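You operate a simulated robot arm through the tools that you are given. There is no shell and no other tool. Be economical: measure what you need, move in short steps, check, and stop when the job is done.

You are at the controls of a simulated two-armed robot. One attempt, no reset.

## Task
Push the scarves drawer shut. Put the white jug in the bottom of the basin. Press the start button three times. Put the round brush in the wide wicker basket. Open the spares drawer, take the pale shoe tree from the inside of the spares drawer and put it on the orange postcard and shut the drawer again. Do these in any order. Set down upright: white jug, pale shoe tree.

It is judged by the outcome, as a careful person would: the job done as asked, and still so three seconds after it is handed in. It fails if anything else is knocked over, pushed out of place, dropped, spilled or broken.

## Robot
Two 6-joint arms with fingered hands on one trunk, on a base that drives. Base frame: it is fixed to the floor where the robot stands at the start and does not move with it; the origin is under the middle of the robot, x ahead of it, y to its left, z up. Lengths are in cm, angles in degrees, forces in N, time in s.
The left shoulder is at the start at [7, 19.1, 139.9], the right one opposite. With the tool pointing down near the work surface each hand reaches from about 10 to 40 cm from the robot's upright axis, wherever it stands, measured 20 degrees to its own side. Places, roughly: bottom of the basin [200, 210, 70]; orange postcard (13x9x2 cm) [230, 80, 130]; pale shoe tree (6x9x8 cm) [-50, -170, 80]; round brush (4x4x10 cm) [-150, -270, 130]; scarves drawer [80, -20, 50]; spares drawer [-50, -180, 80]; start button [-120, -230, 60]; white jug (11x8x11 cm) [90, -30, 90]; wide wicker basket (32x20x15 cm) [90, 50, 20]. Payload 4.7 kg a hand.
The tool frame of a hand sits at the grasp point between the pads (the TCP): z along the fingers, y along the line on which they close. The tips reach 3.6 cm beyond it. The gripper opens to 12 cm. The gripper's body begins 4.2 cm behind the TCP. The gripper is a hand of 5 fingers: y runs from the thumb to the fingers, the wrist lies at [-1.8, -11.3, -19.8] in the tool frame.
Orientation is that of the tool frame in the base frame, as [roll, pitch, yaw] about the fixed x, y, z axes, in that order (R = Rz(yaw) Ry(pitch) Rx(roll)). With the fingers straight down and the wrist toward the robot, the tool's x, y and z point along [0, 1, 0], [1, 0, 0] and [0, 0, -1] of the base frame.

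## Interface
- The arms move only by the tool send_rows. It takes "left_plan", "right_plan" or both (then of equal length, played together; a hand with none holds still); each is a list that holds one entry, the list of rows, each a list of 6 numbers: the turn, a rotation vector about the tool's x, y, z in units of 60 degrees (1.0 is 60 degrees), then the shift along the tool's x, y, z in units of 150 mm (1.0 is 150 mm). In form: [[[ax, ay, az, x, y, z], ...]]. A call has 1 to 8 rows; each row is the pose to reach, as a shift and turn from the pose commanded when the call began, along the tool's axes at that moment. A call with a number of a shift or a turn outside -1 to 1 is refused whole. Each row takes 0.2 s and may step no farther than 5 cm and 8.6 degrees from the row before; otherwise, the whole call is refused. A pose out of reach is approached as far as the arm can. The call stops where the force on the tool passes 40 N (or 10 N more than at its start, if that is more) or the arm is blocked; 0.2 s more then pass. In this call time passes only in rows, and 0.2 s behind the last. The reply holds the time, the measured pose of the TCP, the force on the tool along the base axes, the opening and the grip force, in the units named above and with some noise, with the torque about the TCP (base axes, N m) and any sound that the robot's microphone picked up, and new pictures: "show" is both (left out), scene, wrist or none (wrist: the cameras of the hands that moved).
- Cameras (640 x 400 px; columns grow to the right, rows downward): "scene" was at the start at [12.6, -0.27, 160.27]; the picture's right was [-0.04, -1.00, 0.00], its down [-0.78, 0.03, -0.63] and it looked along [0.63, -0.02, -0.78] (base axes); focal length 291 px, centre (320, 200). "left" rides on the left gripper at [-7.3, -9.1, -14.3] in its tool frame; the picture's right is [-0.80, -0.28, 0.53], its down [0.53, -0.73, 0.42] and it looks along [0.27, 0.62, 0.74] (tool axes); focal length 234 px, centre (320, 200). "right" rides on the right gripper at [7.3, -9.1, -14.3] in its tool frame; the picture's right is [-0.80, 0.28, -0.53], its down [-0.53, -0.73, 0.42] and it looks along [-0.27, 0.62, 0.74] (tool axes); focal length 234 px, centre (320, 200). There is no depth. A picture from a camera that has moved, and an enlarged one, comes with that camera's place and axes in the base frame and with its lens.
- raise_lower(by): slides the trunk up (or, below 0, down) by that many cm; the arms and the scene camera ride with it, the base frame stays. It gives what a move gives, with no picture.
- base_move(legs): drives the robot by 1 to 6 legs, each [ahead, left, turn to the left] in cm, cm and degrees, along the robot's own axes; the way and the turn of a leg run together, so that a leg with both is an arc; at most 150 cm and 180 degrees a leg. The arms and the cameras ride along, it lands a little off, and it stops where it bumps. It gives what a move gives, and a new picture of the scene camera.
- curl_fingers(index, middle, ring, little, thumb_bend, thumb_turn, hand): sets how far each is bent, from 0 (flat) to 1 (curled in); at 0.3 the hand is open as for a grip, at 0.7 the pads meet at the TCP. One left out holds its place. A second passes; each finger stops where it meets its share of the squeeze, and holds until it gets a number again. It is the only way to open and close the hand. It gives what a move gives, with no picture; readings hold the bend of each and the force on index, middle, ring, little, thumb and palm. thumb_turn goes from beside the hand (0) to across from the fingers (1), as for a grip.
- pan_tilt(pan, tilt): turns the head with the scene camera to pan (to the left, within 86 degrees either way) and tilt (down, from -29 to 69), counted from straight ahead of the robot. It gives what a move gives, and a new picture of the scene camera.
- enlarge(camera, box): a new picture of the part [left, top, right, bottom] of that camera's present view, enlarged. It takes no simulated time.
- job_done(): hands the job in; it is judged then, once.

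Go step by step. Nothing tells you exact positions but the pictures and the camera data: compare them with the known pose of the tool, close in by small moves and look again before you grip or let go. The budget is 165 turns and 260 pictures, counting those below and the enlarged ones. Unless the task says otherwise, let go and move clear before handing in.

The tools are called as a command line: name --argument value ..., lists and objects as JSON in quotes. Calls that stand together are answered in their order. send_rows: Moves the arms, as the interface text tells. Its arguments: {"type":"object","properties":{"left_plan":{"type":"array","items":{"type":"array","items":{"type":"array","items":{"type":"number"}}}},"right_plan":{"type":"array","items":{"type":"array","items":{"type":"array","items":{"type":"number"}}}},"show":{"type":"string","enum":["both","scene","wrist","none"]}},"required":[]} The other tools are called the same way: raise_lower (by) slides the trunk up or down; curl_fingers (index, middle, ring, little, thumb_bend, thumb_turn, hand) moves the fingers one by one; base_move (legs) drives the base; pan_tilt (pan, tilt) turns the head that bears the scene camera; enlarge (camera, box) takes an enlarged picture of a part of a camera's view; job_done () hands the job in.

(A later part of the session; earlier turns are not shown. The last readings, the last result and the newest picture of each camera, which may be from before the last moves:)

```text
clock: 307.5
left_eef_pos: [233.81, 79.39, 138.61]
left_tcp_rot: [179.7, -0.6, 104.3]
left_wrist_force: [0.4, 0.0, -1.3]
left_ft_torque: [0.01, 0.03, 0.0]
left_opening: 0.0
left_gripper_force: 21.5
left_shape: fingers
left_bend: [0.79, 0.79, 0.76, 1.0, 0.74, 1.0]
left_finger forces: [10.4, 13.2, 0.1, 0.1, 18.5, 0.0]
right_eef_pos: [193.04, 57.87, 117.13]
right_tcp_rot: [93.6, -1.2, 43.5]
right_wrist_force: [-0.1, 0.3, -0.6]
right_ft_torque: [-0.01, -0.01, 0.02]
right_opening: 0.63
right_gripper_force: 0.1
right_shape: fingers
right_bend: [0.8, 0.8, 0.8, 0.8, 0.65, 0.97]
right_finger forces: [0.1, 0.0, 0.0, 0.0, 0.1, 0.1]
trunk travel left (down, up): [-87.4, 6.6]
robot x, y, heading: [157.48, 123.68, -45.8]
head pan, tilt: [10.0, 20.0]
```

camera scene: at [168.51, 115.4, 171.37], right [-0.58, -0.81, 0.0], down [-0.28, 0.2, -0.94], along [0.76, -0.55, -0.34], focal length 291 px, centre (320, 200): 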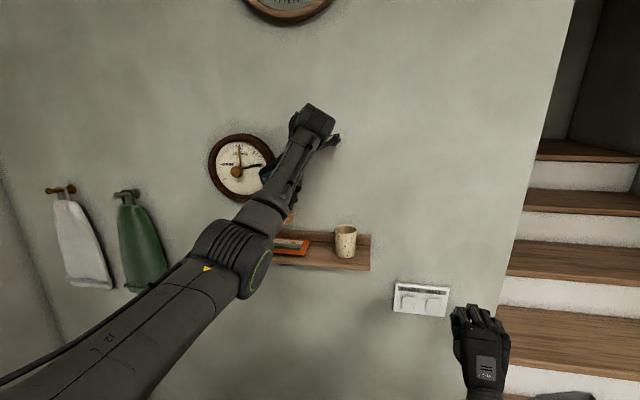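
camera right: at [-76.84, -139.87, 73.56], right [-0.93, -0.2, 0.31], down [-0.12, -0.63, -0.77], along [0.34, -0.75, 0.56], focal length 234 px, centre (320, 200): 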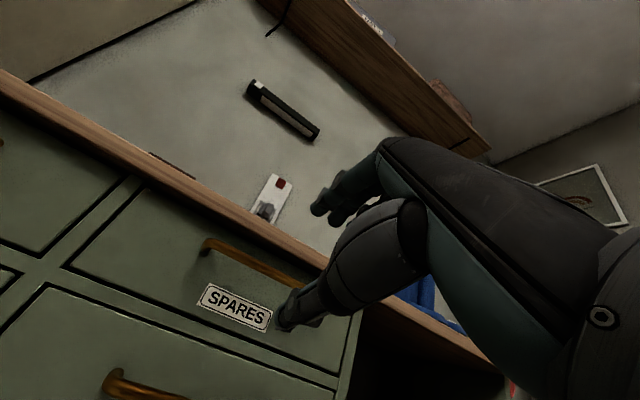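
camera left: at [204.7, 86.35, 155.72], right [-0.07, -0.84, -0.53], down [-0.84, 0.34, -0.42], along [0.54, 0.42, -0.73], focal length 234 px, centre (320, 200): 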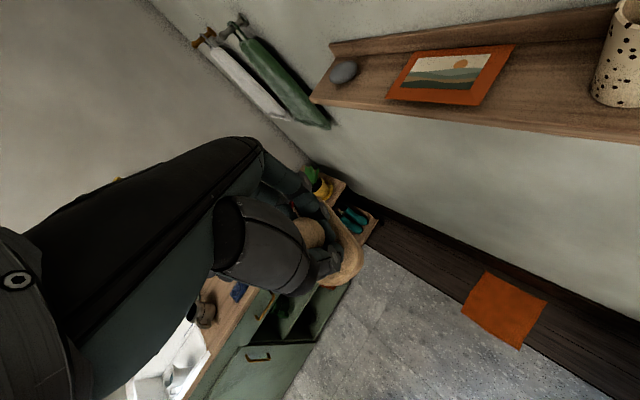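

raise_lower --by -0.6

raise_lower --by -0.5

enlarge --camera "left" --box '[240, 120, 480, 340]'

```text
clock: 308.1
left_eef_pos: [233.54, 79.64, 138.49]
left_tcp_rot: [179.6, -0.2, 104.2]
left_wrist_force: [-1.1, 2.6, 14.2]
left_ft_torque: [-0.16, 0.13, 0.02]
left_opening: 0.0
left_gripper_force: 27.0
left_shape: fingers
left_bend: [0.79, 0.79, 0.76, 1.0, 0.75, 1.0]
left_finger forces: [10.4, 15.3, 0.1, 0.1, 27.7, 0.0]
right_eef_pos: [192.84, 58.22, 116.73]
right_tcp_rot: [93.4, -1.2, 43.5]
right_wrist_force: [0.5, 0.9, 0.7]
right_ft_torque: [0.03, 0.03, 0.01]
right_opening: 0.67
right_gripper_force: 0.1
right_shape: fingers
right_bend: [0.8, 0.8, 0.8, 0.8, 0.65, 0.97]
right_finger forces: [0.1, 0.1, 0.0, 0.1, 0.1, 0.0]
trunk travel left (down, up): [-86.8, 7.2]
robot x, y, heading: [157.92, 123.97, -45.8]
head pan, tilt: [10.0, 20.0]
```

```text
clock: 308.6
left_eef_pos: [233.24, 79.69, 138.32]
left_tcp_rot: [179.4, 0.1, 104.2]
left_wrist_force: [-1.2, 1.8, 33.0]
left_ft_torque: [-0.23, 0.16, -0.04]
left_opening: 0.0
left_gripper_force: 31.7
left_shape: fingers
left_bend: [0.79, 0.79, 0.76, 1.0, 0.76, 1.0]
left_finger forces: [0.7, 15.5, 0.1, 0.0, 46.4, 0.0]
right_eef_pos: [192.6, 58.33, 116.5]
right_tcp_rot: [93.4, -1.3, 43.5]
right_wrist_force: [0.2, 0.1, -0.4]
right_ft_torque: [-0.02, 0.04, 0.02]
right_opening: 0.68
right_gripper_force: 0.2
right_shape: fingers
right_bend: [0.8, 0.8, 0.8, 0.8, 0.65, 0.97]
right_finger forces: [0.0, 0.0, 0.0, 0.1, 0.0, 0.0]
trunk travel left (down, up): [-86.3, 7.7]
robot x, y, heading: [157.39, 124.08, -45.5]
head pan, tilt: [10.0, 20.0]
```

```text
1.82 times, centred on (360, 230) of left
camera zoom: at [226.34, 70.32, 152.66], right [-0.07, -0.85, -0.53], down [-0.84, 0.34, -0.43], along [0.54, 0.41, -0.73], focal length 426 px, centre (247, 146)
```

zoom: 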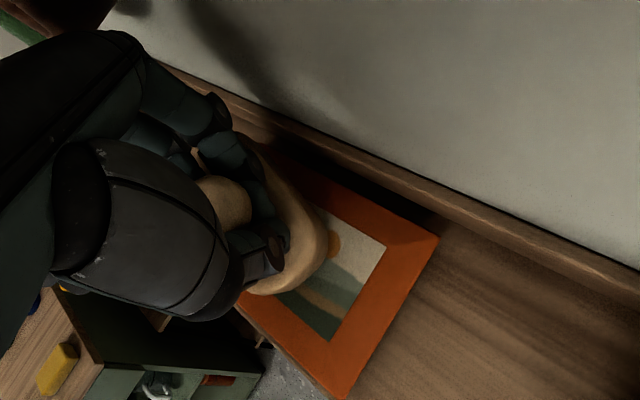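

Contact: the tree rests on the card. Ease the pressure and open the fingers.

raise_lower --by 0.6

curl_fingers --hand "left" --index 0.5 --middle 0.5 --ring 0.5 --thumb_bend 0.4

enlarge --camera "left" --box '[240, 120, 480, 340]'

```text
clock: 309.2
left_eef_pos: [233.42, 79.72, 138.41]
left_tcp_rot: [179.7, -0.4, 104.3]
left_wrist_force: [-0.8, 2.3, 16.9]
left_ft_torque: [-0.16, 0.08, -0.03]
left_opening: 0.01
left_gripper_force: 26.0
left_shape: fingers
left_bend: [0.79, 0.79, 0.76, 1.0, 0.76, 1.0]
left_finger forces: [0.6, 17.0, 0.0, 0.1, 34.0, 0.0]
right_eef_pos: [192.63, 58.25, 116.72]
right_tcp_rot: [93.5, -1.3, 43.7]
right_wrist_force: [0.7, -0.1, 0.8]
right_ft_torque: [0.02, 0.01, 0.0]
right_opening: 0.65
right_gripper_force: 0.1
right_shape: fingers
right_bend: [0.8, 0.8, 0.8, 0.8, 0.65, 0.97]
right_finger forces: [0.0, 0.0, 0.0, 0.0, 0.0, 0.1]
trunk travel left (down, up): [-86.9, 7.1]
robot x, y, heading: [157.63, 123.61, -45.9]
head pan, tilt: [10.0, 20.0]
```

```text
clock: 310.2
left_eef_pos: [233.57, 79.54, 138.38]
left_tcp_rot: [179.7, -0.3, 104.2]
left_wrist_force: [-2.2, 1.0, 13.6]
left_ft_torque: [0.23, 0.33, 0.1]
left_opening: 5.54
left_gripper_force: 28.2
left_shape: fingers
left_bend: [0.76, 0.54, 0.54, 1.0, 0.4, 0.99]
left_finger forces: [37.5, 10.9, 8.3, 0.0, 0.0, 0.1]
right_eef_pos: [192.86, 58.0, 116.75]
right_tcp_rot: [93.5, -1.3, 43.5]
right_wrist_force: [0.6, -1.0, -0.3]
right_ft_torque: [0.01, 0.01, 0.01]
right_opening: 0.67
right_gripper_force: 0.0
right_shape: fingers
right_bend: [0.8, 0.8, 0.8, 0.8, 0.65, 0.97]
right_finger forces: [0.1, 0.1, 0.0, 0.1, 0.0, 0.0]
trunk travel left (down, up): [-86.9, 7.1]
robot x, y, heading: [157.84, 124.22, -45.8]
head pan, tilt: [10.0, 20.0]
```

```text
1.82 times, centred on (360, 230) of left
camera zoom: at [226.7, 70.09, 152.65], right [-0.07, -0.84, -0.53], down [-0.84, 0.34, -0.42], along [0.54, 0.42, -0.73], focal length 426 px, centre (247, 146)
```

zoom: 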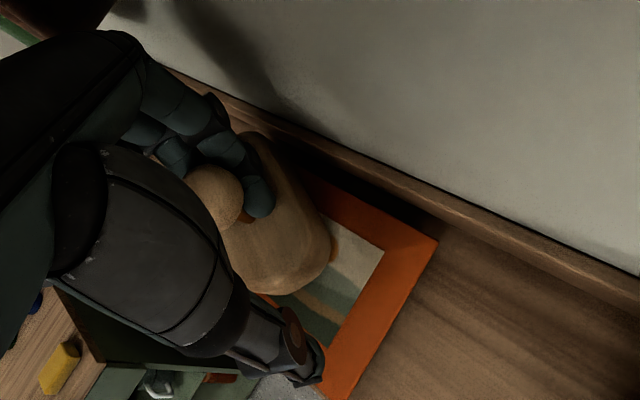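

The straightening fingers press on the block's top because I'm low. Relax the index and rise a bit, then reopen.

curl_fingers --hand "left" --index 0.72 --middle 0.56 --ring 0.56 --thumb_bend 0.35

raise_lower --by 1.0

enlarge --camera "left" --box '[240, 120, 480, 340]'

```text
clock: 311.2
left_eef_pos: [233.73, 79.56, 138.54]
left_tcp_rot: [179.6, -0.3, 104.2]
left_wrist_force: [4.7, 1.6, 18.7]
left_ft_torque: [0.1, 0.14, -0.06]
left_opening: 4.76
left_gripper_force: 24.2
left_shape: fingers
left_bend: [0.73, 0.75, 0.57, 1.0, 0.35, 0.98]
left_finger forces: [38.0, 9.1, 1.2, 0.0, 0.1, 0.0]
right_eef_pos: [192.99, 58.26, 116.76]
right_tcp_rot: [93.4, -1.2, 43.5]
right_wrist_force: [0.7, -0.2, -0.2]
right_ft_torque: [0.02, -0.01, 0.03]
right_opening: 0.63
right_gripper_force: 0.2
right_shape: fingers
right_bend: [0.8, 0.8, 0.8, 0.8, 0.65, 0.97]
right_finger forces: [0.0, 0.1, 0.0, 0.0, 0.0, 0.0]
trunk travel left (down, up): [-86.9, 7.1]
robot x, y, heading: [157.46, 124.16, -45.6]
head pan, tilt: [10.0, 20.0]
```

```text
clock: 311.8
left_eef_pos: [233.57, 79.43, 139.09]
left_tcp_rot: [179.8, -0.6, 104.2]
left_wrist_force: [0.0, -0.5, -0.4]
left_ft_torque: [0.01, 0.02, -0.01]
left_opening: 4.98
left_gripper_force: 0.7
left_shape: fingers
left_bend: [0.72, 0.56, 0.56, 1.0, 0.35, 0.98]
left_finger forces: [0.9, 0.5, 0.0, 0.0, 0.0, 0.1]
right_eef_pos: [193.0, 57.99, 117.4]
right_tcp_rot: [93.6, -1.2, 43.4]
right_wrist_force: [-0.6, -0.2, -0.6]
right_ft_torque: [0.01, 0.0, 0.02]
right_opening: 0.64
right_gripper_force: 0.1
right_shape: fingers
right_bend: [0.8, 0.8, 0.8, 0.8, 0.65, 0.97]
right_finger forces: [0.0, 0.0, 0.1, 0.0, 0.0, 0.0]
trunk travel left (down, up): [-87.9, 6.1]
robot x, y, heading: [157.96, 123.96, -45.8]
head pan, tilt: [10.0, 20.0]
```

```text
1.82 times, centred on (360, 230) of left
camera zoom: at [226.87, 69.88, 153.32], right [-0.07, -0.84, -0.53], down [-0.84, 0.34, -0.42], along [0.54, 0.42, -0.73], focal length 426 px, centre (247, 146)
```

zoom: 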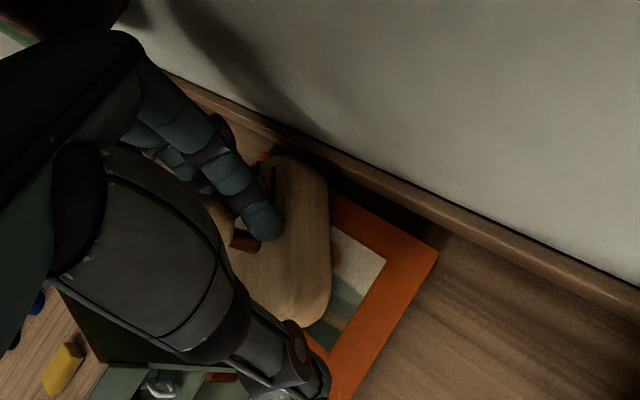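

curl_fingers --hand "left" --index 0.6 --middle 0.5 --ring 0.5

enlarge --camera "left" --box '[240, 120, 480, 340]'

```text
clock: 312.8
left_eef_pos: [233.78, 79.37, 139.13]
left_tcp_rot: [179.9, -0.6, 104.2]
left_wrist_force: [0.5, 0.3, 0.2]
left_ft_torque: [0.02, 0.01, -0.02]
left_opening: 6.97
left_gripper_force: 0.0
left_shape: fingers
left_bend: [0.6, 0.5, 0.5, 1.0, 0.35, 0.98]
left_finger forces: [0.1, 0.0, 0.1, 0.1, 0.0, 0.0]
right_eef_pos: [193.11, 57.98, 117.6]
right_tcp_rot: [93.6, -1.2, 43.6]
right_wrist_force: [-0.8, -0.5, -0.5]
right_ft_torque: [-0.03, 0.0, -0.04]
right_opening: 0.67
right_gripper_force: 0.0
right_shape: fingers
right_bend: [0.8, 0.8, 0.8, 0.8, 0.65, 0.97]
right_finger forces: [0.1, 0.0, 0.1, 0.0, 0.0, 0.0]
trunk travel left (down, up): [-87.9, 6.1]
robot x, y, heading: [157.52, 124.09, -45.8]
head pan, tilt: [10.0, 20.0]
```

```text
1.82 times, centred on (360, 230) of left
camera zoom: at [226.93, 69.94, 153.5], right [-0.07, -0.84, -0.53], down [-0.84, 0.34, -0.42], along [0.54, 0.42, -0.73], focal length 426 px, centre (247, 146)
```

zoom: 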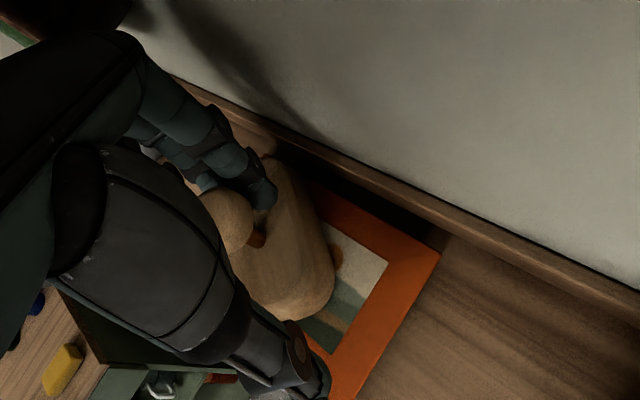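

curl_fingers --hand "left" --index 0.42 --middle 0.42 --ring 0.42 --thumb_bend 0.3

raise_lower --by 1.5

enlarge --camera "left" --box '[240, 120, 480, 340]'

```text
clock: 313.8
left_eef_pos: [233.75, 79.41, 139.26]
left_tcp_rot: [179.8, -0.5, 104.3]
left_wrist_force: [-0.5, -0.8, -0.4]
left_ft_torque: [0.0, 0.0, 0.01]
left_opening: 10.41
left_gripper_force: 0.1
left_shape: fingers
left_bend: [0.42, 0.42, 0.42, 1.0, 0.3, 0.98]
left_finger forces: [0.1, 0.0, 0.0, 0.0, 0.0, 0.0]
right_eef_pos: [193.04, 58.04, 117.67]
right_tcp_rot: [93.6, -1.2, 43.6]
right_wrist_force: [0.2, 0.1, -0.4]
right_ft_torque: [-0.01, -0.03, 0.01]
right_opening: 0.66
right_gripper_force: 0.0
right_shape: fingers
right_bend: [0.8, 0.8, 0.8, 0.8, 0.65, 0.97]
right_finger forces: [0.0, 0.0, 0.0, 0.0, 0.0, 0.1]
trunk travel left (down, up): [-87.9, 6.1]
robot x, y, heading: [157.75, 123.86, -45.7]
head pan, tilt: [10.0, 20.0]
```

```text
clock: 314.4
left_eef_pos: [233.77, 79.35, 140.82]
left_tcp_rot: [179.7, -0.5, 104.4]
left_wrist_force: [-0.9, 0.0, -0.6]
left_ft_torque: [0.01, 0.05, -0.01]
left_opening: 10.41
left_gripper_force: 0.1
left_shape: fingers
left_bend: [0.42, 0.42, 0.42, 1.0, 0.3, 0.98]
left_finger forces: [0.1, 0.0, 0.1, 0.0, 0.0, 0.0]
right_eef_pos: [192.96, 58.0, 119.04]
right_tcp_rot: [93.6, -1.2, 43.4]
right_wrist_force: [-0.3, 0.5, -0.1]
right_ft_torque: [-0.02, 0.01, -0.02]
right_opening: 0.65
right_gripper_force: 0.0
right_shape: fingers
right_bend: [0.8, 0.8, 0.8, 0.8, 0.65, 0.97]
right_finger forces: [0.1, 0.0, 0.0, 0.1, 0.0, 0.0]
trunk travel left (down, up): [-89.4, 4.6]
robot x, y, heading: [157.84, 123.88, -45.9]
head pan, tilt: [10.0, 20.0]
```

```text
1.82 times, centred on (360, 230) of left
camera zoom: at [226.88, 69.98, 155.04], right [-0.07, -0.84, -0.53], down [-0.84, 0.34, -0.42], along [0.54, 0.42, -0.73], focal length 426 px, centre (247, 146)
```

zoom: 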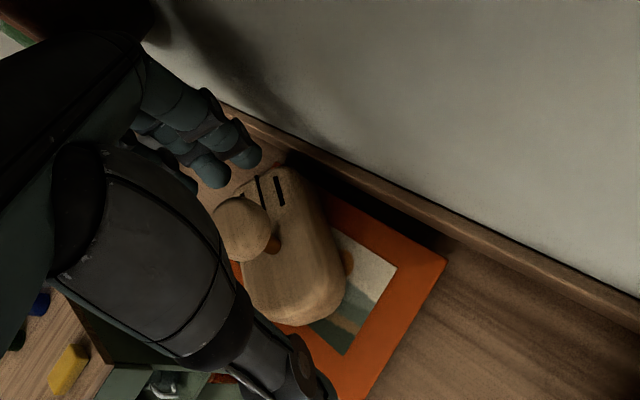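

The tree is standing free on the card. Rise fully and back away, then verify.

raise_lower --by 4.5

base_move --legs '[[-30, 0, 0]]'

enlarge --camera "left" --box '[320, 0, 640, 200]'

```text
clock: 315.3
left_eef_pos: [233.37, 78.75, 145.42]
left_tcp_rot: [179.5, -0.4, 104.0]
left_wrist_force: [-14.1, -13.1, -3.7]
left_ft_torque: [0.16, -0.12, -0.29]
left_opening: 10.41
left_gripper_force: 10.0
left_shape: fingers
left_bend: [0.42, 0.57, 0.42, 1.0, 0.3, 0.98]
left_finger forces: [0.1, 19.5, 0.1, 0.0, 0.0, 0.0]
right_eef_pos: [192.83, 57.63, 123.59]
right_tcp_rot: [93.6, -1.4, 43.4]
right_wrist_force: [-0.2, -0.3, 0.2]
right_ft_torque: [0.03, 0.0, 0.01]
right_opening: 0.64
right_gripper_force: 0.1
right_shape: fingers
right_bend: [0.8, 0.8, 0.8, 0.8, 0.65, 0.97]
right_finger forces: [0.1, 0.1, 0.0, 0.0, 0.0, 0.0]
trunk travel left (down, up): [-93.9, 0.1]
robot x, y, heading: [157.91, 123.81, -45.8]
head pan, tilt: [10.0, 20.0]
```

```text
clock: 317.3
left_eef_pos: [212.76, 100.2, 145.01]
left_tcp_rot: [179.8, -0.6, 103.9]
left_wrist_force: [0.6, 0.1, -0.6]
left_ft_torque: [0.0, 0.0, 0.01]
left_opening: 10.44
left_gripper_force: 0.1
left_shape: fingers
left_bend: [0.42, 0.42, 0.42, 1.0, 0.3, 0.98]
left_finger forces: [0.0, 0.0, 0.0, 0.0, 0.0, 0.1]
right_eef_pos: [171.84, 79.17, 123.57]
right_tcp_rot: [93.7, -1.2, 43.2]
right_wrist_force: [-0.1, 0.8, -0.1]
right_ft_torque: [-0.01, 0.0, 0.01]
right_opening: 0.67
right_gripper_force: 0.0
right_shape: fingers
right_bend: [0.8, 0.8, 0.8, 0.8, 0.65, 0.97]
right_finger forces: [0.0, 0.0, 0.0, 0.1, 0.0, 0.0]
trunk travel left (down, up): [-93.9, 0.1]
robot x, y, heading: [137.12, 145.46, -46.1]
head pan, tilt: [10.0, 20.0]
camera scene: at [148.05, 136.12, 171.27], right [-0.59, -0.81, 0.0], down [-0.28, 0.2, -0.94], along [0.76, -0.55, -0.34], focal length 291 px, centre (320, 200)
```

scene: 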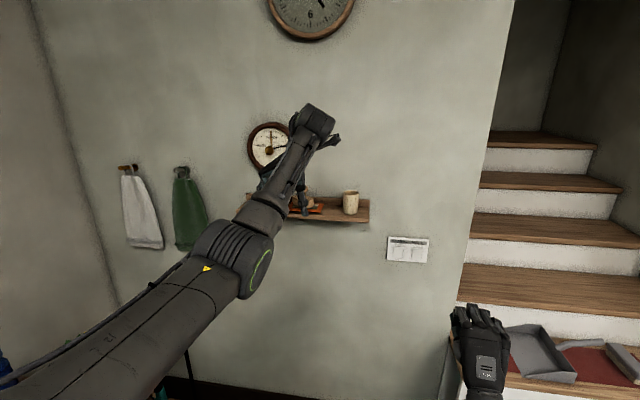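

```text
2.00 times, centred on (480, 100) of left
camera zoom: at [205.83, 90.81, 159.32], right [-0.08, -0.84, -0.53], down [-0.84, 0.34, -0.42], along [0.54, 0.42, -0.73], focal length 468 px, centre (0, 400)
```

zoom: 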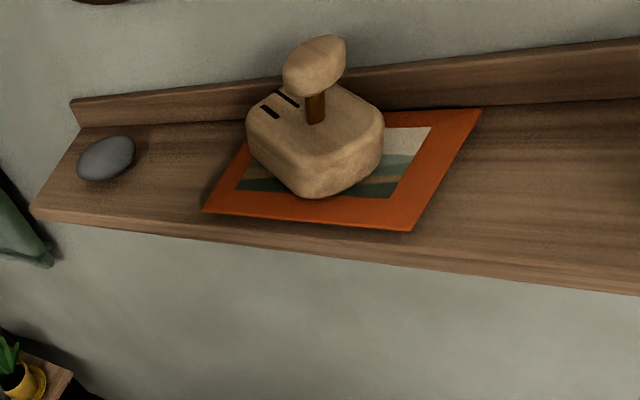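

The pale shoe tree stands upright on the orange postcard. Now for the brush: reconfigure the left hand to a horizontal "handshake" pose here in free space.

send_rows --left_plan '[[[0, 0, -0.125, 0, 0, 0], [0, 0, -0.25, 0, 0, 0], [0, 0, -0.375, 0, 0, 0], [0, 0, -0.5, 0, 0, 0]]]' --show "none"

send_rows --left_plan '[[[0, -0.125, 0, 0, 0, 0], [0, -0.25, 0, 0, 0, 0], [0, -0.375, 0, 0, 0, 0], [0, -0.5, 0, 0, 0, 0], [0, -0.625, 0, 0, 0, 0], [0, -0.75, 0, 0, 0, 0], [0, -0.875, 0, 0, 0, 0], [0, -1.0, 0, 0, 0, 0]]]' --show "scene"

```text
clock: 318.3
left_eef_pos: [211.7, 101.69, 144.96]
left_tcp_rot: [179.5, -0.2, 134.1]
left_wrist_force: [0.7, -0.3, 0.7]
left_ft_torque: [-0.02, 0.0, 0.0]
left_opening: 10.44
left_gripper_force: 0.1
left_shape: fingers
left_bend: [0.42, 0.42, 0.42, 1.0, 0.3, 0.98]
left_finger forces: [0.0, 0.0, 0.0, 0.0, 0.0, 0.0]
left hand out of reach, approached as far as the arm can: row 4
right_eef_pos: [171.57, 79.31, 123.69]
right_tcp_rot: [93.7, -1.2, 43.2]
right_wrist_force: [-0.1, -0.3, 0.0]
right_ft_torque: [0.02, 0.0, 0.0]
right_opening: 0.64
right_gripper_force: 0.0
right_shape: fingers
right_bend: [0.8, 0.8, 0.8, 0.8, 0.65, 0.97]
right_finger forces: [0.0, 0.0, 0.0, 0.0, 0.1, 0.0]
trunk travel left (down, up): [-93.9, 0.1]
robot x, y, heading: [136.9, 145.35, -46.2]
head pan, tilt: [10.0, 20.0]
```

```text
clock: 320.1
left_eef_pos: [217.96, 84.76, 137.67]
left_tcp_rot: [178.9, 59.7, 132.9]
left_wrist_force: [-0.1, -0.9, 0.6]
left_ft_torque: [0.03, 0.02, 0.03]
left_opening: 10.46
left_gripper_force: 0.1
left_shape: fingers
left_bend: [0.42, 0.42, 0.42, 1.0, 0.3, 0.98]
left_finger forces: [0.1, 0.0, 0.0, 0.0, 0.0, 0.0]
left hand out of reach, approached as far as the arm can: row 1, 2, 3, 4, 5, 6, 7, 8
right_eef_pos: [171.86, 79.01, 123.51]
right_tcp_rot: [93.7, -1.3, 43.2]
right_wrist_force: [-1.3, -0.4, 0.2]
right_ft_torque: [0.0, 0.02, 0.03]
right_opening: 0.64
right_gripper_force: 0.1
right_shape: fingers
right_bend: [0.8, 0.8, 0.8, 0.8, 0.65, 0.97]
right_finger forces: [0.1, 0.0, 0.0, 0.1, 0.0, 0.0]
trunk travel left (down, up): [-93.9, 0.1]
robot x, y, heading: [136.74, 145.25, -46.5]
head pan, tilt: [10.0, 20.0]
camera scene: at [148.01, 135.98, 171.28], right [-0.59, -0.81, 0.0], down [-0.28, 0.2, -0.94], along [0.76, -0.55, -0.34], focal length 291 px, centre (320, 200)
```

scene: 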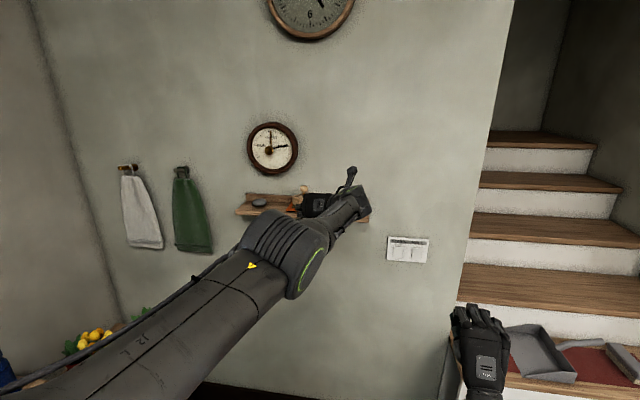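

The hand drifted toward the shelf; back off now before continuing.

base_move --legs '[[-30, 0, 0]]'

enlarge --camera "scene" --box '[220, 80, 400, 240]'

send_rows --left_plan '[[[0, -0.125, 0, 0, 0, 0], [0, -0.25, 0, 0, 0, 0], [0, -0.375, 0, 0, 0, 0], [0, -0.5, 0, 0, 0, 0]]]' --show "none"

```text
clock: 322.2
left_eef_pos: [197.25, 107.13, 137.57]
left_tcp_rot: [179.0, 59.6, 133.4]
left_wrist_force: [0.8, 0.1, 0.2]
left_ft_torque: [-0.01, -0.01, -0.03]
left_opening: 10.49
left_gripper_force: 0.0
left_shape: fingers
left_bend: [0.42, 0.42, 0.42, 1.0, 0.3, 0.98]
left_finger forces: [0.1, 0.0, 0.0, 0.0, 0.0, 0.1]
right_eef_pos: [151.16, 100.96, 123.6]
right_tcp_rot: [93.7, -1.2, 43.3]
right_wrist_force: [0.7, -0.7, 0.5]
right_ft_torque: [-0.05, -0.04, -0.02]
right_opening: 0.64
right_gripper_force: 0.1
right_shape: fingers
right_bend: [0.8, 0.8, 0.8, 0.8, 0.65, 0.97]
right_finger forces: [0.0, 0.0, 0.0, 0.0, 0.1, 0.0]
trunk travel left (down, up): [-93.9, 0.1]
robot x, y, heading: [115.55, 167.42, -45.9]
head pan, tilt: [10.0, 20.0]
camera scene: at [127.09, 157.91, 171.27], right [-0.59, -0.81, 0.0], down [-0.28, 0.2, -0.94], along [0.76, -0.55, -0.34], focal length 291 px, centre (320, 200)
```

scene: 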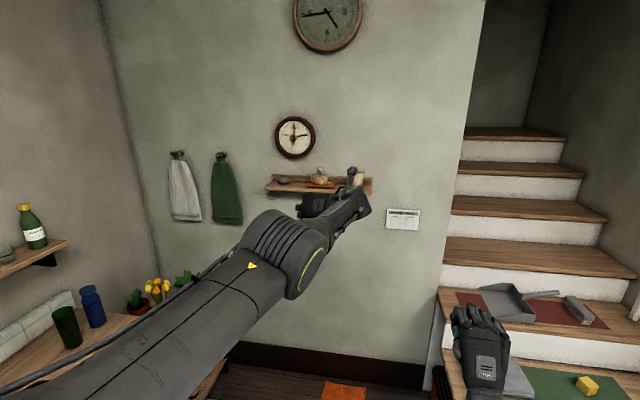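

```text
2.50 times, centred on (310, 160) of scene
camera zoom: at [127.09, 157.91, 171.27], right [-0.59, -0.81, 0.0], down [-0.28, 0.2, -0.94], along [0.76, -0.55, -0.34], focal length 727 px, centre (345, 300)
```

zoom: 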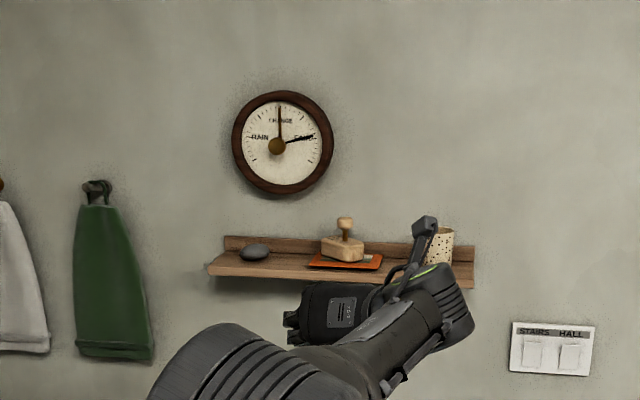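

```text
clock: 323.2
left_eef_pos: [197.66, 107.34, 137.54]
left_tcp_rot: [126.0, 89.5, 80.4]
left_wrist_force: [0.0, 1.1, -0.8]
left_ft_torque: [-0.06, -0.05, -0.06]
left_opening: 10.47
left_gripper_force: 0.1
left_shape: fingers
left_bend: [0.42, 0.42, 0.42, 1.0, 0.3, 0.98]
left_finger forces: [0.0, 0.1, 0.0, 0.0, 0.0, 0.0]
left hand out of reach, approached as far as the arm can: row 1, 2, 3
right_eef_pos: [151.26, 101.25, 123.57]
right_tcp_rot: [93.7, -1.2, 43.3]
right_wrist_force: [0.4, -0.6, -0.9]
right_ft_torque: [-0.01, 0.0, -0.01]
right_opening: 0.62
right_gripper_force: 0.1
right_shape: fingers
right_bend: [0.8, 0.8, 0.8, 0.8, 0.65, 0.97]
right_finger forces: [0.1, 0.1, 0.0, 0.1, 0.0, 0.0]
trunk travel left (down, up): [-93.9, 0.1]
robot x, y, heading: [115.59, 167.08, -45.8]
head pan, tilt: [10.0, 20.0]
```

Everything on that shelf is in order and the left hand is in a level handshake pose. Turn and drive back to the far end.

base_move --legs '[[0, 0, -91], [0, -8, 0], [150, 0, 0], [150, 0, 0]]'

pan_tilt --pan 15 --tilt 20

```text
clock: 342.5
left_eef_pos: [-149.39, -136.7, 137.7]
left_tcp_rot: [127.8, 89.3, -3.7]
left_wrist_force: [0.8, 0.0, 0.3]
left_ft_torque: [0.0, -0.02, 0.01]
left_opening: 10.48
left_gripper_force: 0.1
left_shape: fingers
left_bend: [0.42, 0.42, 0.42, 1.0, 0.3, 0.98]
left_finger forces: [0.0, 0.0, 0.0, 0.0, 0.1, 0.0]
right_eef_pos: [-158.92, -91.18, 123.6]
right_tcp_rot: [93.6, -1.2, -42.4]
right_wrist_force: [0.6, -0.1, -0.1]
right_ft_torque: [0.02, 0.0, -0.02]
right_opening: 0.63
right_gripper_force: 0.0
right_shape: fingers
right_bend: [0.8, 0.8, 0.8, 0.8, 0.65, 0.97]
right_finger forces: [0.1, 0.0, 0.1, 0.1, 0.0, 0.0]
trunk travel left (down, up): [-93.9, 0.1]
robot x, y, heading: [-95.53, -51.16, -131.4]
head pan, tilt: [10.0, 20.0]
camera scene: at [-103.93, -62.89, 171.31], right [-0.85, 0.52, 0.0], down [0.18, 0.29, -0.94], along [-0.49, -0.8, -0.34], focal length 291 px, centre (320, 200)
```

scene: 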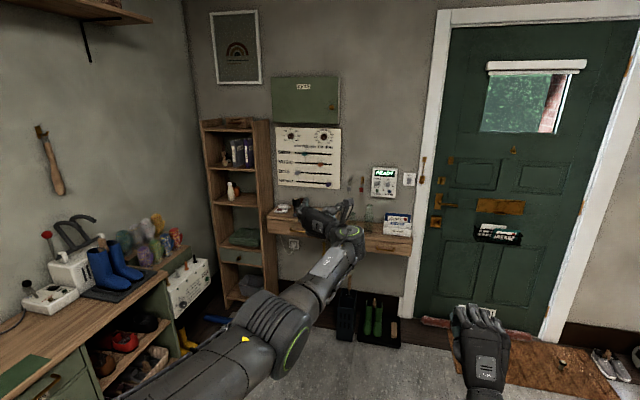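

```text
clock: 343.1
left_eef_pos: [-149.43, -136.94, 137.62]
left_tcp_rot: [126.7, 89.4, -4.8]
left_wrist_force: [0.1, 0.2, 0.4]
left_ft_torque: [0.0, 0.01, 0.0]
left_opening: 10.45
left_gripper_force: 0.0
left_shape: fingers
left_bend: [0.42, 0.42, 0.42, 1.0, 0.3, 0.98]
left_finger forces: [0.0, 0.0, 0.1, 0.0, 0.0, 0.0]
right_eef_pos: [-158.83, -91.17, 123.75]
right_tcp_rot: [93.6, -1.2, -42.4]
right_wrist_force: [-0.3, 0.7, -1.0]
right_ft_torque: [0.02, -0.02, 0.03]
right_opening: 0.66
right_gripper_force: 0.1
right_shape: fingers
right_bend: [0.8, 0.8, 0.8, 0.8, 0.65, 0.97]
right_finger forces: [0.0, 0.0, 0.0, 0.1, 0.1, 0.1]
trunk travel left (down, up): [-93.9, 0.1]
robot x, y, heading: [-95.49, -51.34, -131.8]
head pan, tilt: [15.0, 20.0]
camera scene: at [-103.26, -63.33, 171.3], right [-0.89, 0.45, 0.0], down [0.15, 0.31, -0.94], along [-0.42, -0.84, -0.34], focal length 291 px, centre (320, 200)
```

scene: 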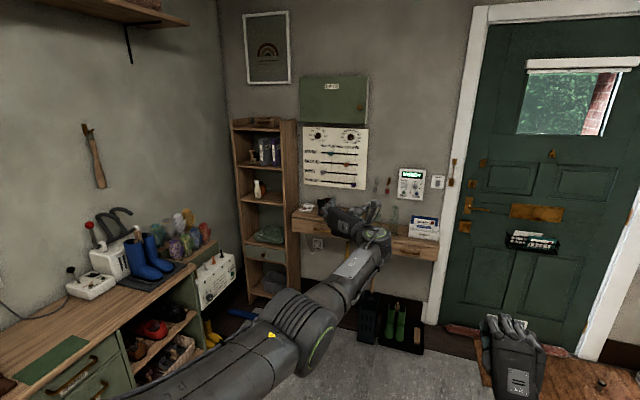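

enlarge --camera "scene" --box '[220, 100, 310, 200]'

base_move --legs '[[0, 0, -5], [50, 55, 0]]'

enlarge --camera "scene" --box '[100, 60, 340, 220]'

```text
4.00 times, centred on (265, 150) of scene
camera zoom: at [-103.26, -63.33, 171.3], right [-0.89, 0.45, 0.0], down [0.15, 0.31, -0.94], along [-0.42, -0.84, -0.34], focal length 1163 px, centre (540, 400)
```

zoom: 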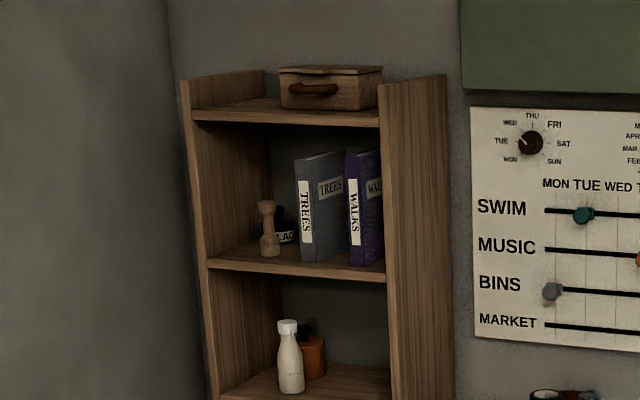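

```text
clock: 347.6
left_eef_pos: [-156.51, -204.49, 137.73]
left_tcp_rot: [121.1, 89.4, -15.6]
left_wrist_force: [0.4, 1.0, 0.8]
left_ft_torque: [0.03, -0.02, -0.03]
left_opening: 10.46
left_gripper_force: 0.0
left_shape: fingers
left_bend: [0.42, 0.42, 0.42, 1.0, 0.3, 0.98]
left_finger forces: [0.0, 0.0, 0.1, 0.1, 0.0, 0.0]
right_eef_pos: [-161.88, -158.19, 123.66]
right_tcp_rot: [93.5, -1.2, -47.5]
right_wrist_force: [0.3, 0.0, -0.5]
right_ft_torque: [0.03, -0.02, 0.02]
right_opening: 0.69
right_gripper_force: 0.1
right_shape: fingers
right_bend: [0.8, 0.8, 0.8, 0.8, 0.65, 0.97]
right_finger forces: [0.0, 0.0, 0.1, 0.0, 0.0, 0.0]
trunk travel left (down, up): [-93.9, 0.1]
robot x, y, heading: [-95.17, -123.8, -137.2]
head pan, tilt: [15.0, 20.0]
camera scene: at [-103.84, -135.42, 171.31], right [-0.85, 0.53, 0.0], down [0.18, 0.29, -0.94], along [-0.49, -0.8, -0.34], focal length 291 px, centre (320, 200)
```

scene: 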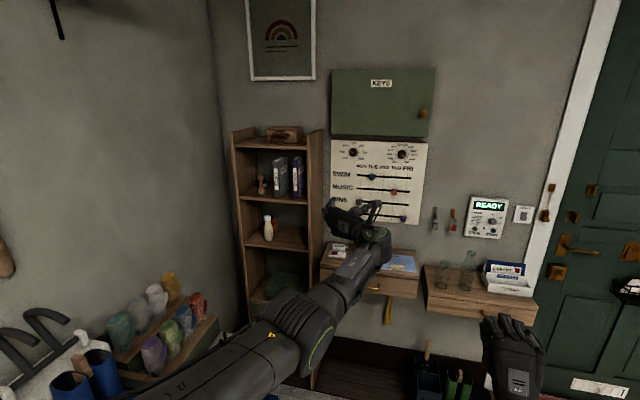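

```text
2.50 times, centred on (220, 140) of scene
camera zoom: at [-103.84, -135.42, 171.31], right [-0.85, 0.53, 0.0], down [0.18, 0.29, -0.94], along [-0.49, -0.8, -0.34], focal length 727 px, centre (570, 350)
```

zoom: 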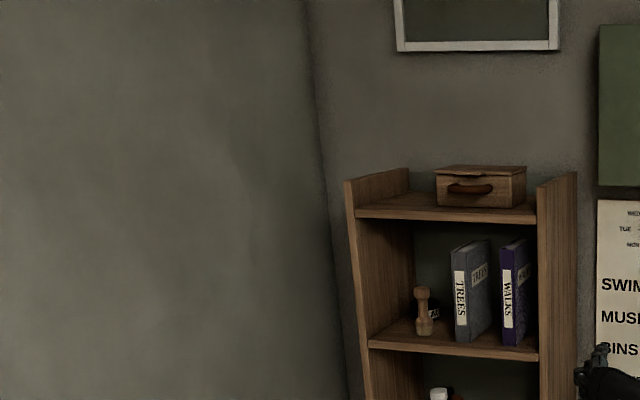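

Stereo gives the brush centre (-151.6, -269.4, 129.5), shelf z≈124.5, books ~4.7 cm to its right. I'll move the base left/ahead and shift the arm left to line up, narrowing the hand.

base_move --legs '[[0, 20, 0], [10, 0, 0]]'

curl_fingers --hand "left" --index 0.5 --middle 0.5 --ring 0.5 --little 0.5 --thumb_bend 0.45

send_rows --left_plan '[[[0, 0, 0, 0, 0.2, -0.05], [0, 0, 0, 0, 0.4, -0.1], [0, 0, 0, 0, 0.6, -0.15], [0, 0, 0, 0, 0.8, -0.2], [0, 0, 0, 0, 1.0, -0.25]]]' --show "none"

send_rows --left_plan '[[[0, 0, 0, 0, 0.2, -0.1], [0, 0, 0, 0, 0.4, -0.2], [0, 0, 0, 0, 0.6, -0.3], [0, 0, 0, 0, 0.8, -0.4], [0, 0, 0, 0, 1.0, -0.5]]]' --show "scene"

```text
clock: 349.9
left_eef_pos: [-150.13, -225.17, 137.91]
left_tcp_rot: [112.2, 89.6, -24.8]
left_wrist_force: [0.3, 0.8, -0.2]
left_ft_torque: [0.0, -0.01, 0.0]
left_opening: 10.47
left_gripper_force: 0.0
left_shape: fingers
left_bend: [0.42, 0.42, 0.42, 1.0, 0.3, 0.98]
left_finger forces: [0.0, 0.0, 0.0, 0.1, 0.0, 0.1]
right_eef_pos: [-155.25, -178.88, 123.86]
right_tcp_rot: [93.3, -1.2, -47.6]
right_wrist_force: [0.2, 0.5, 0.7]
right_ft_torque: [0.0, 0.0, 0.0]
right_opening: 0.66
right_gripper_force: 0.0
right_shape: fingers
right_bend: [0.8, 0.8, 0.8, 0.8, 0.65, 0.97]
right_finger forces: [0.1, 0.0, 0.1, 0.0, 0.0, 0.0]
trunk travel left (down, up): [-93.9, 0.1]
robot x, y, heading: [-88.81, -145.29, -136.9]
head pan, tilt: [15.0, 20.0]
camera scene: at [-97.2, -156.23, 171.36], right [-0.85, 0.53, 0.0], down [0.18, 0.29, -0.94], along [-0.5, -0.8, -0.34], focal length 291 px, centre (320, 200)
```

scene: 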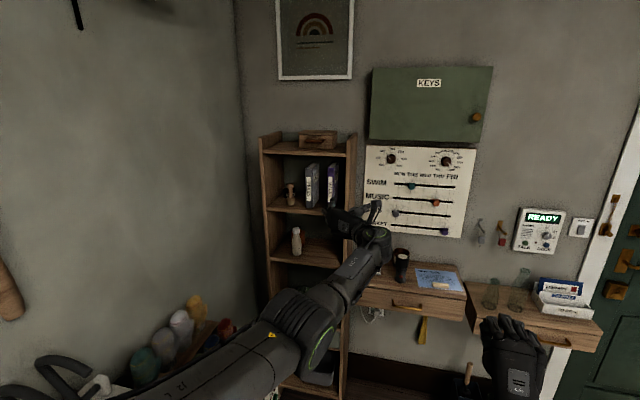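

```text
clock: 350.9
left_eef_pos: [-150.27, -225.48, 137.81]
left_tcp_rot: [112.1, 89.4, -24.8]
left_wrist_force: [-0.5, 0.8, 0.0]
left_ft_torque: [0.01, 0.01, 0.01]
left_opening: 7.08
left_gripper_force: 0.0
left_shape: fingers
left_bend: [0.5, 0.5, 0.5, 0.5, 0.45, 0.99]
left_finger forces: [0.0, 0.0, 0.0, 0.0, 0.1, 0.0]
right_eef_pos: [-155.57, -178.98, 123.7]
right_tcp_rot: [93.6, -1.2, -47.7]
right_wrist_force: [0.4, 0.7, -0.1]
right_ft_torque: [0.0, -0.03, 0.01]
right_opening: 0.63
right_gripper_force: 0.1
right_shape: fingers
right_bend: [0.8, 0.8, 0.8, 0.8, 0.65, 0.97]
right_finger forces: [0.1, 0.0, 0.0, 0.1, 0.1, 0.0]
trunk travel left (down, up): [-93.9, 0.1]
robot x, y, heading: [-89.07, -145.1, -136.8]
head pan, tilt: [15.0, 20.0]
```

```text
clock: 352.1
left_eef_pos: [-137.06, -233.95, 137.93]
left_tcp_rot: [125.7, 89.5, -11.2]
left_wrist_force: [0.5, 0.2, -0.3]
left_ft_torque: [-0.03, 0.0, -0.06]
left_opening: 7.06
left_gripper_force: 0.0
left_shape: fingers
left_bend: [0.5, 0.5, 0.5, 0.5, 0.45, 0.99]
left_finger forces: [0.0, 0.1, 0.1, 0.0, 0.0, 0.1]
right_eef_pos: [-155.44, -179.14, 123.71]
right_tcp_rot: [93.7, -1.2, -47.8]
right_wrist_force: [0.4, 0.2, 0.5]
right_ft_torque: [-0.02, -0.04, -0.02]
right_opening: 0.64
right_gripper_force: 0.0
right_shape: fingers
right_bend: [0.8, 0.8, 0.8, 0.8, 0.65, 0.97]
right_finger forces: [0.0, 0.0, 0.1, 0.0, 0.0, 0.0]
trunk travel left (down, up): [-93.9, 0.1]
robot x, y, heading: [-89.27, -145.42, -137.0]
head pan, tilt: [15.0, 20.0]
```

```text
clock: 353.3
left_eef_pos: [-121.53, -240.11, 138.19]
left_tcp_rot: [127.4, 89.5, -9.5]
left_wrist_force: [0.0, 0.7, 0.1]
left_ft_torque: [-0.02, 0.01, -0.03]
left_opening: 7.08
left_gripper_force: 0.1
left_shape: fingers
left_bend: [0.5, 0.5, 0.5, 0.5, 0.45, 0.99]
left_finger forces: [0.0, 0.0, 0.0, 0.0, 0.0, 0.0]
right_eef_pos: [-155.37, -179.22, 123.75]
right_tcp_rot: [93.5, -1.1, -47.8]
right_wrist_force: [-0.4, 0.0, 0.2]
right_ft_torque: [0.01, -0.01, -0.01]
right_opening: 0.65
right_gripper_force: 0.1
right_shape: fingers
right_bend: [0.8, 0.8, 0.8, 0.8, 0.65, 0.97]
right_finger forces: [0.1, 0.0, 0.0, 0.0, 0.0, 0.1]
trunk travel left (down, up): [-93.9, 0.1]
robot x, y, heading: [-88.45, -145.4, -137.2]
head pan, tilt: [15.0, 20.0]
camera scene: at [-97.28, -156.65, 171.31], right [-0.85, 0.53, 0.0], down [0.18, 0.29, -0.94], along [-0.5, -0.8, -0.34], focal length 291 px, centre (320, 200)
```

scene: 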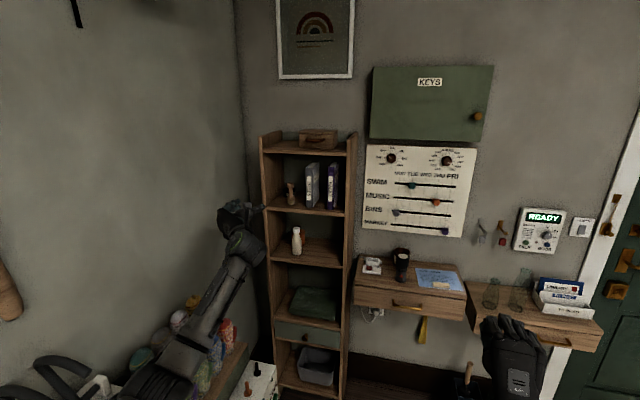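

The hand is now directly in line with the brush (u matched). Lower 5.5 cm and drive ahead 28, then check with the wrist camera.

raise_lower --by -5.5

base_move --legs '[[27, 0.5, 0]]'

enlarge --camera "left" --box '[0, 0, 640, 400]'

```text
clock: 354.3
left_eef_pos: [-121.84, -239.81, 132.64]
left_tcp_rot: [120.5, 89.4, -16.4]
left_wrist_force: [-0.2, 0.3, -0.1]
left_ft_torque: [-0.01, -0.04, 0.02]
left_opening: 7.06
left_gripper_force: 0.0
left_shape: fingers
left_bend: [0.5, 0.5, 0.5, 0.5, 0.45, 0.99]
left_finger forces: [0.0, 0.0, 0.0, 0.0, 0.1, 0.1]
right_eef_pos: [-155.47, -178.94, 118.22]
right_tcp_rot: [93.5, -1.2, -47.7]
right_wrist_force: [0.7, 0.2, 0.9]
right_ft_torque: [0.03, 0.03, -0.01]
right_opening: 0.64
right_gripper_force: 0.0
right_shape: fingers
right_bend: [0.8, 0.8, 0.8, 0.8, 0.65, 0.97]
right_finger forces: [0.0, 0.0, 0.1, 0.0, 0.0, 0.0]
trunk travel left (down, up): [-88.4, 5.6]
robot x, y, heading: [-88.93, -145.29, -136.9]
head pan, tilt: [15.0, 20.0]
```

```text
clock: 356.2
left_eef_pos: [-140.5, -258.65, 132.73]
left_tcp_rot: [116.4, 89.4, -20.2]
left_wrist_force: [0.0, 0.2, 0.2]
left_ft_torque: [-0.01, -0.04, 0.02]
left_opening: 7.1
left_gripper_force: 0.0
left_shape: fingers
left_bend: [0.5, 0.5, 0.5, 0.5, 0.45, 0.99]
left_finger forces: [0.0, 0.1, 0.1, 0.0, 0.0, 0.0]
right_eef_pos: [-174.56, -198.09, 118.24]
right_tcp_rot: [93.4, -1.2, -47.5]
right_wrist_force: [-0.4, -0.1, -0.5]
right_ft_torque: [0.03, -0.02, 0.0]
right_opening: 0.68
right_gripper_force: 0.2
right_shape: fingers
right_bend: [0.8, 0.8, 0.8, 0.8, 0.65, 0.97]
right_finger forces: [0.1, 0.1, 0.0, 0.0, 0.0, 0.0]
trunk travel left (down, up): [-88.4, 5.6]
robot x, y, heading: [-108.35, -163.72, -136.7]
head pan, tilt: [15.0, 20.0]
camera scene: at [-116.6, -175.17, 165.82], right [-0.85, 0.52, 0.0], down [0.18, 0.29, -0.94], along [-0.49, -0.8, -0.34], focal length 291 px, centre (320, 200)
```

scene: 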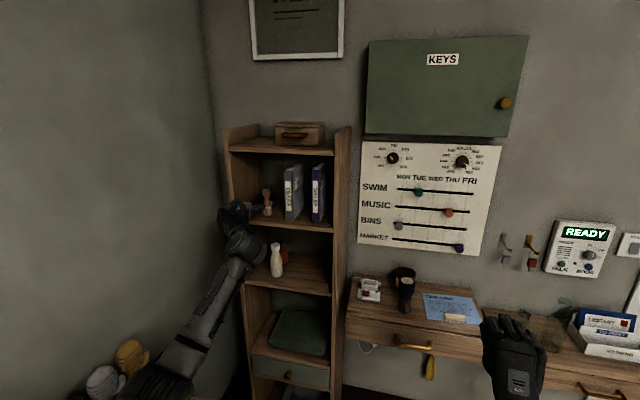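

```text
1.00 times, centred on (320, 200) of left (not enlarged: the box is as wide or as high as the picture)
camera zoom: at [-136.2, -242.26, 140.07], right [-0.58, -0.16, 0.8], down [-0.81, 0.24, -0.54], along [-0.11, -0.96, -0.26], focal length 234 px, centre (320, 200)
```

zoom: 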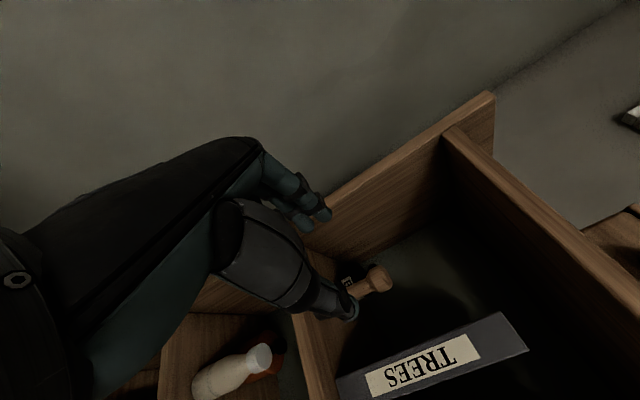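

Perfectly in line: brush 15.5 cm straight ahead, top z≈134. Drive 9 cm, check clearance, then finish with the arm.

base_move --legs '[[9, 0, 0]]'

enlarge --camera "left" --box '[220, 130, 500, 400]'

```text
clock: 357.3
left_eef_pos: [-146.98, -264.87, 132.84]
left_tcp_rot: [112.9, 89.4, -23.7]
left_wrist_force: [-0.7, -0.5, -0.4]
left_ft_torque: [0.02, -0.02, -0.02]
left_opening: 7.09
left_gripper_force: 0.0
left_shape: fingers
left_bend: [0.5, 0.5, 0.5, 0.5, 0.45, 0.99]
left_finger forces: [0.0, 0.0, 0.0, 0.1, 0.0, 0.1]
right_eef_pos: [-181.08, -204.14, 118.21]
right_tcp_rot: [93.5, -1.3, -47.3]
right_wrist_force: [-0.2, 0.8, -0.1]
right_ft_torque: [0.02, 0.0, 0.02]
right_opening: 0.65
right_gripper_force: 0.0
right_shape: fingers
right_bend: [0.8, 0.8, 0.8, 0.8, 0.65, 0.97]
right_finger forces: [0.0, 0.0, 0.0, 0.0, 0.1, 0.0]
trunk travel left (down, up): [-88.4, 5.6]
robot x, y, heading: [-114.61, -170.0, -136.3]
head pan, tilt: [15.0, 20.0]
camera scene: at [-123.09, -181.27, 165.84], right [-0.85, 0.52, 0.0], down [0.18, 0.29, -0.94], along [-0.49, -0.8, -0.34], focal length 291 px, centre (320, 200)
```

scene: 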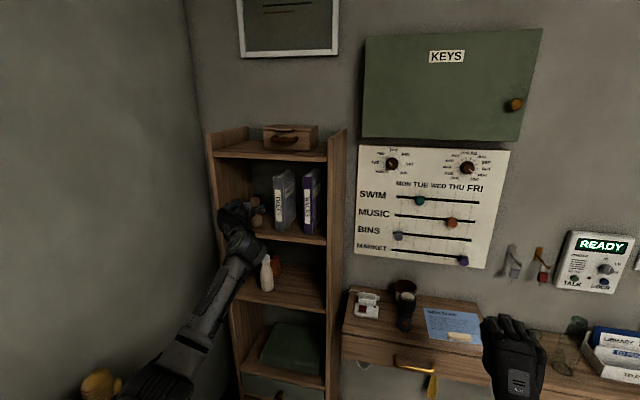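

```text
1.48 times, centred on (360, 265) of left
camera zoom: at [-142.68, -248.38, 140.15], right [-0.58, -0.16, 0.8], down [-0.81, 0.24, -0.54], along [-0.11, -0.96, -0.26], focal length 347 px, centre (261, 104)
```

zoom: 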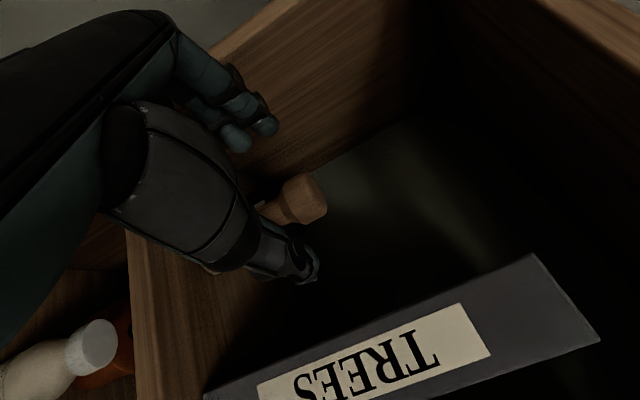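

send_rows --left_plan '[[[0, 0, 0, 0, 0, 0.13], [0, 0, 0, 0, 0, 0.26], [0, 0, 0, 0, 0, 0.37]]]' --show "none"

enlarge --camera "left" --box '[220, 130, 500, 400]'

```text
clock: 358.1
left_eef_pos: [-151.35, -269.08, 132.52]
left_tcp_rot: [126.8, 89.4, -9.8]
left_wrist_force: [-0.9, 0.3, -0.4]
left_ft_torque: [-0.02, 0.01, 0.01]
left_opening: 7.07
left_gripper_force: 0.0
left_shape: fingers
left_bend: [0.5, 0.5, 0.5, 0.5, 0.45, 0.99]
left_finger forces: [0.0, 0.0, 0.1, 0.1, 0.0, 0.0]
right_eef_pos: [-181.38, -204.45, 118.04]
right_tcp_rot: [93.7, -1.3, -47.4]
right_wrist_force: [-0.1, 0.4, -0.7]
right_ft_torque: [-0.02, 0.03, 0.01]
right_opening: 0.64
right_gripper_force: 0.1
right_shape: fingers
right_bend: [0.8, 0.8, 0.8, 0.8, 0.65, 0.97]
right_finger forces: [0.0, 0.0, 0.0, 0.0, 0.0, 0.0]
trunk travel left (down, up): [-88.4, 5.6]
robot x, y, heading: [-114.52, -170.38, -136.3]
head pan, tilt: [15.0, 20.0]
```

```text
1.48 times, centred on (360, 265) of left
camera zoom: at [-147.08, -252.61, 139.89], right [-0.58, -0.16, 0.8], down [-0.81, 0.24, -0.54], along [-0.11, -0.96, -0.27], focal length 347 px, centre (261, 104)
```

zoom: 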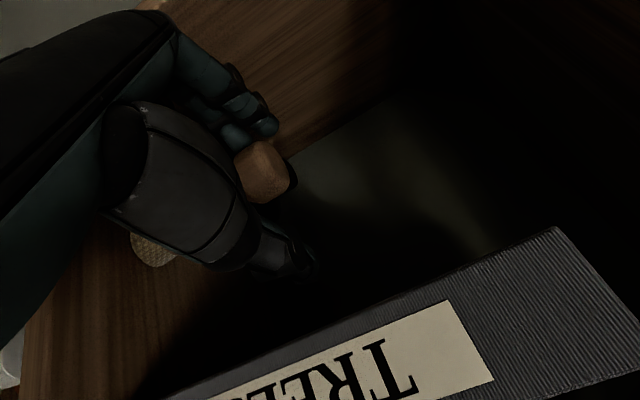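

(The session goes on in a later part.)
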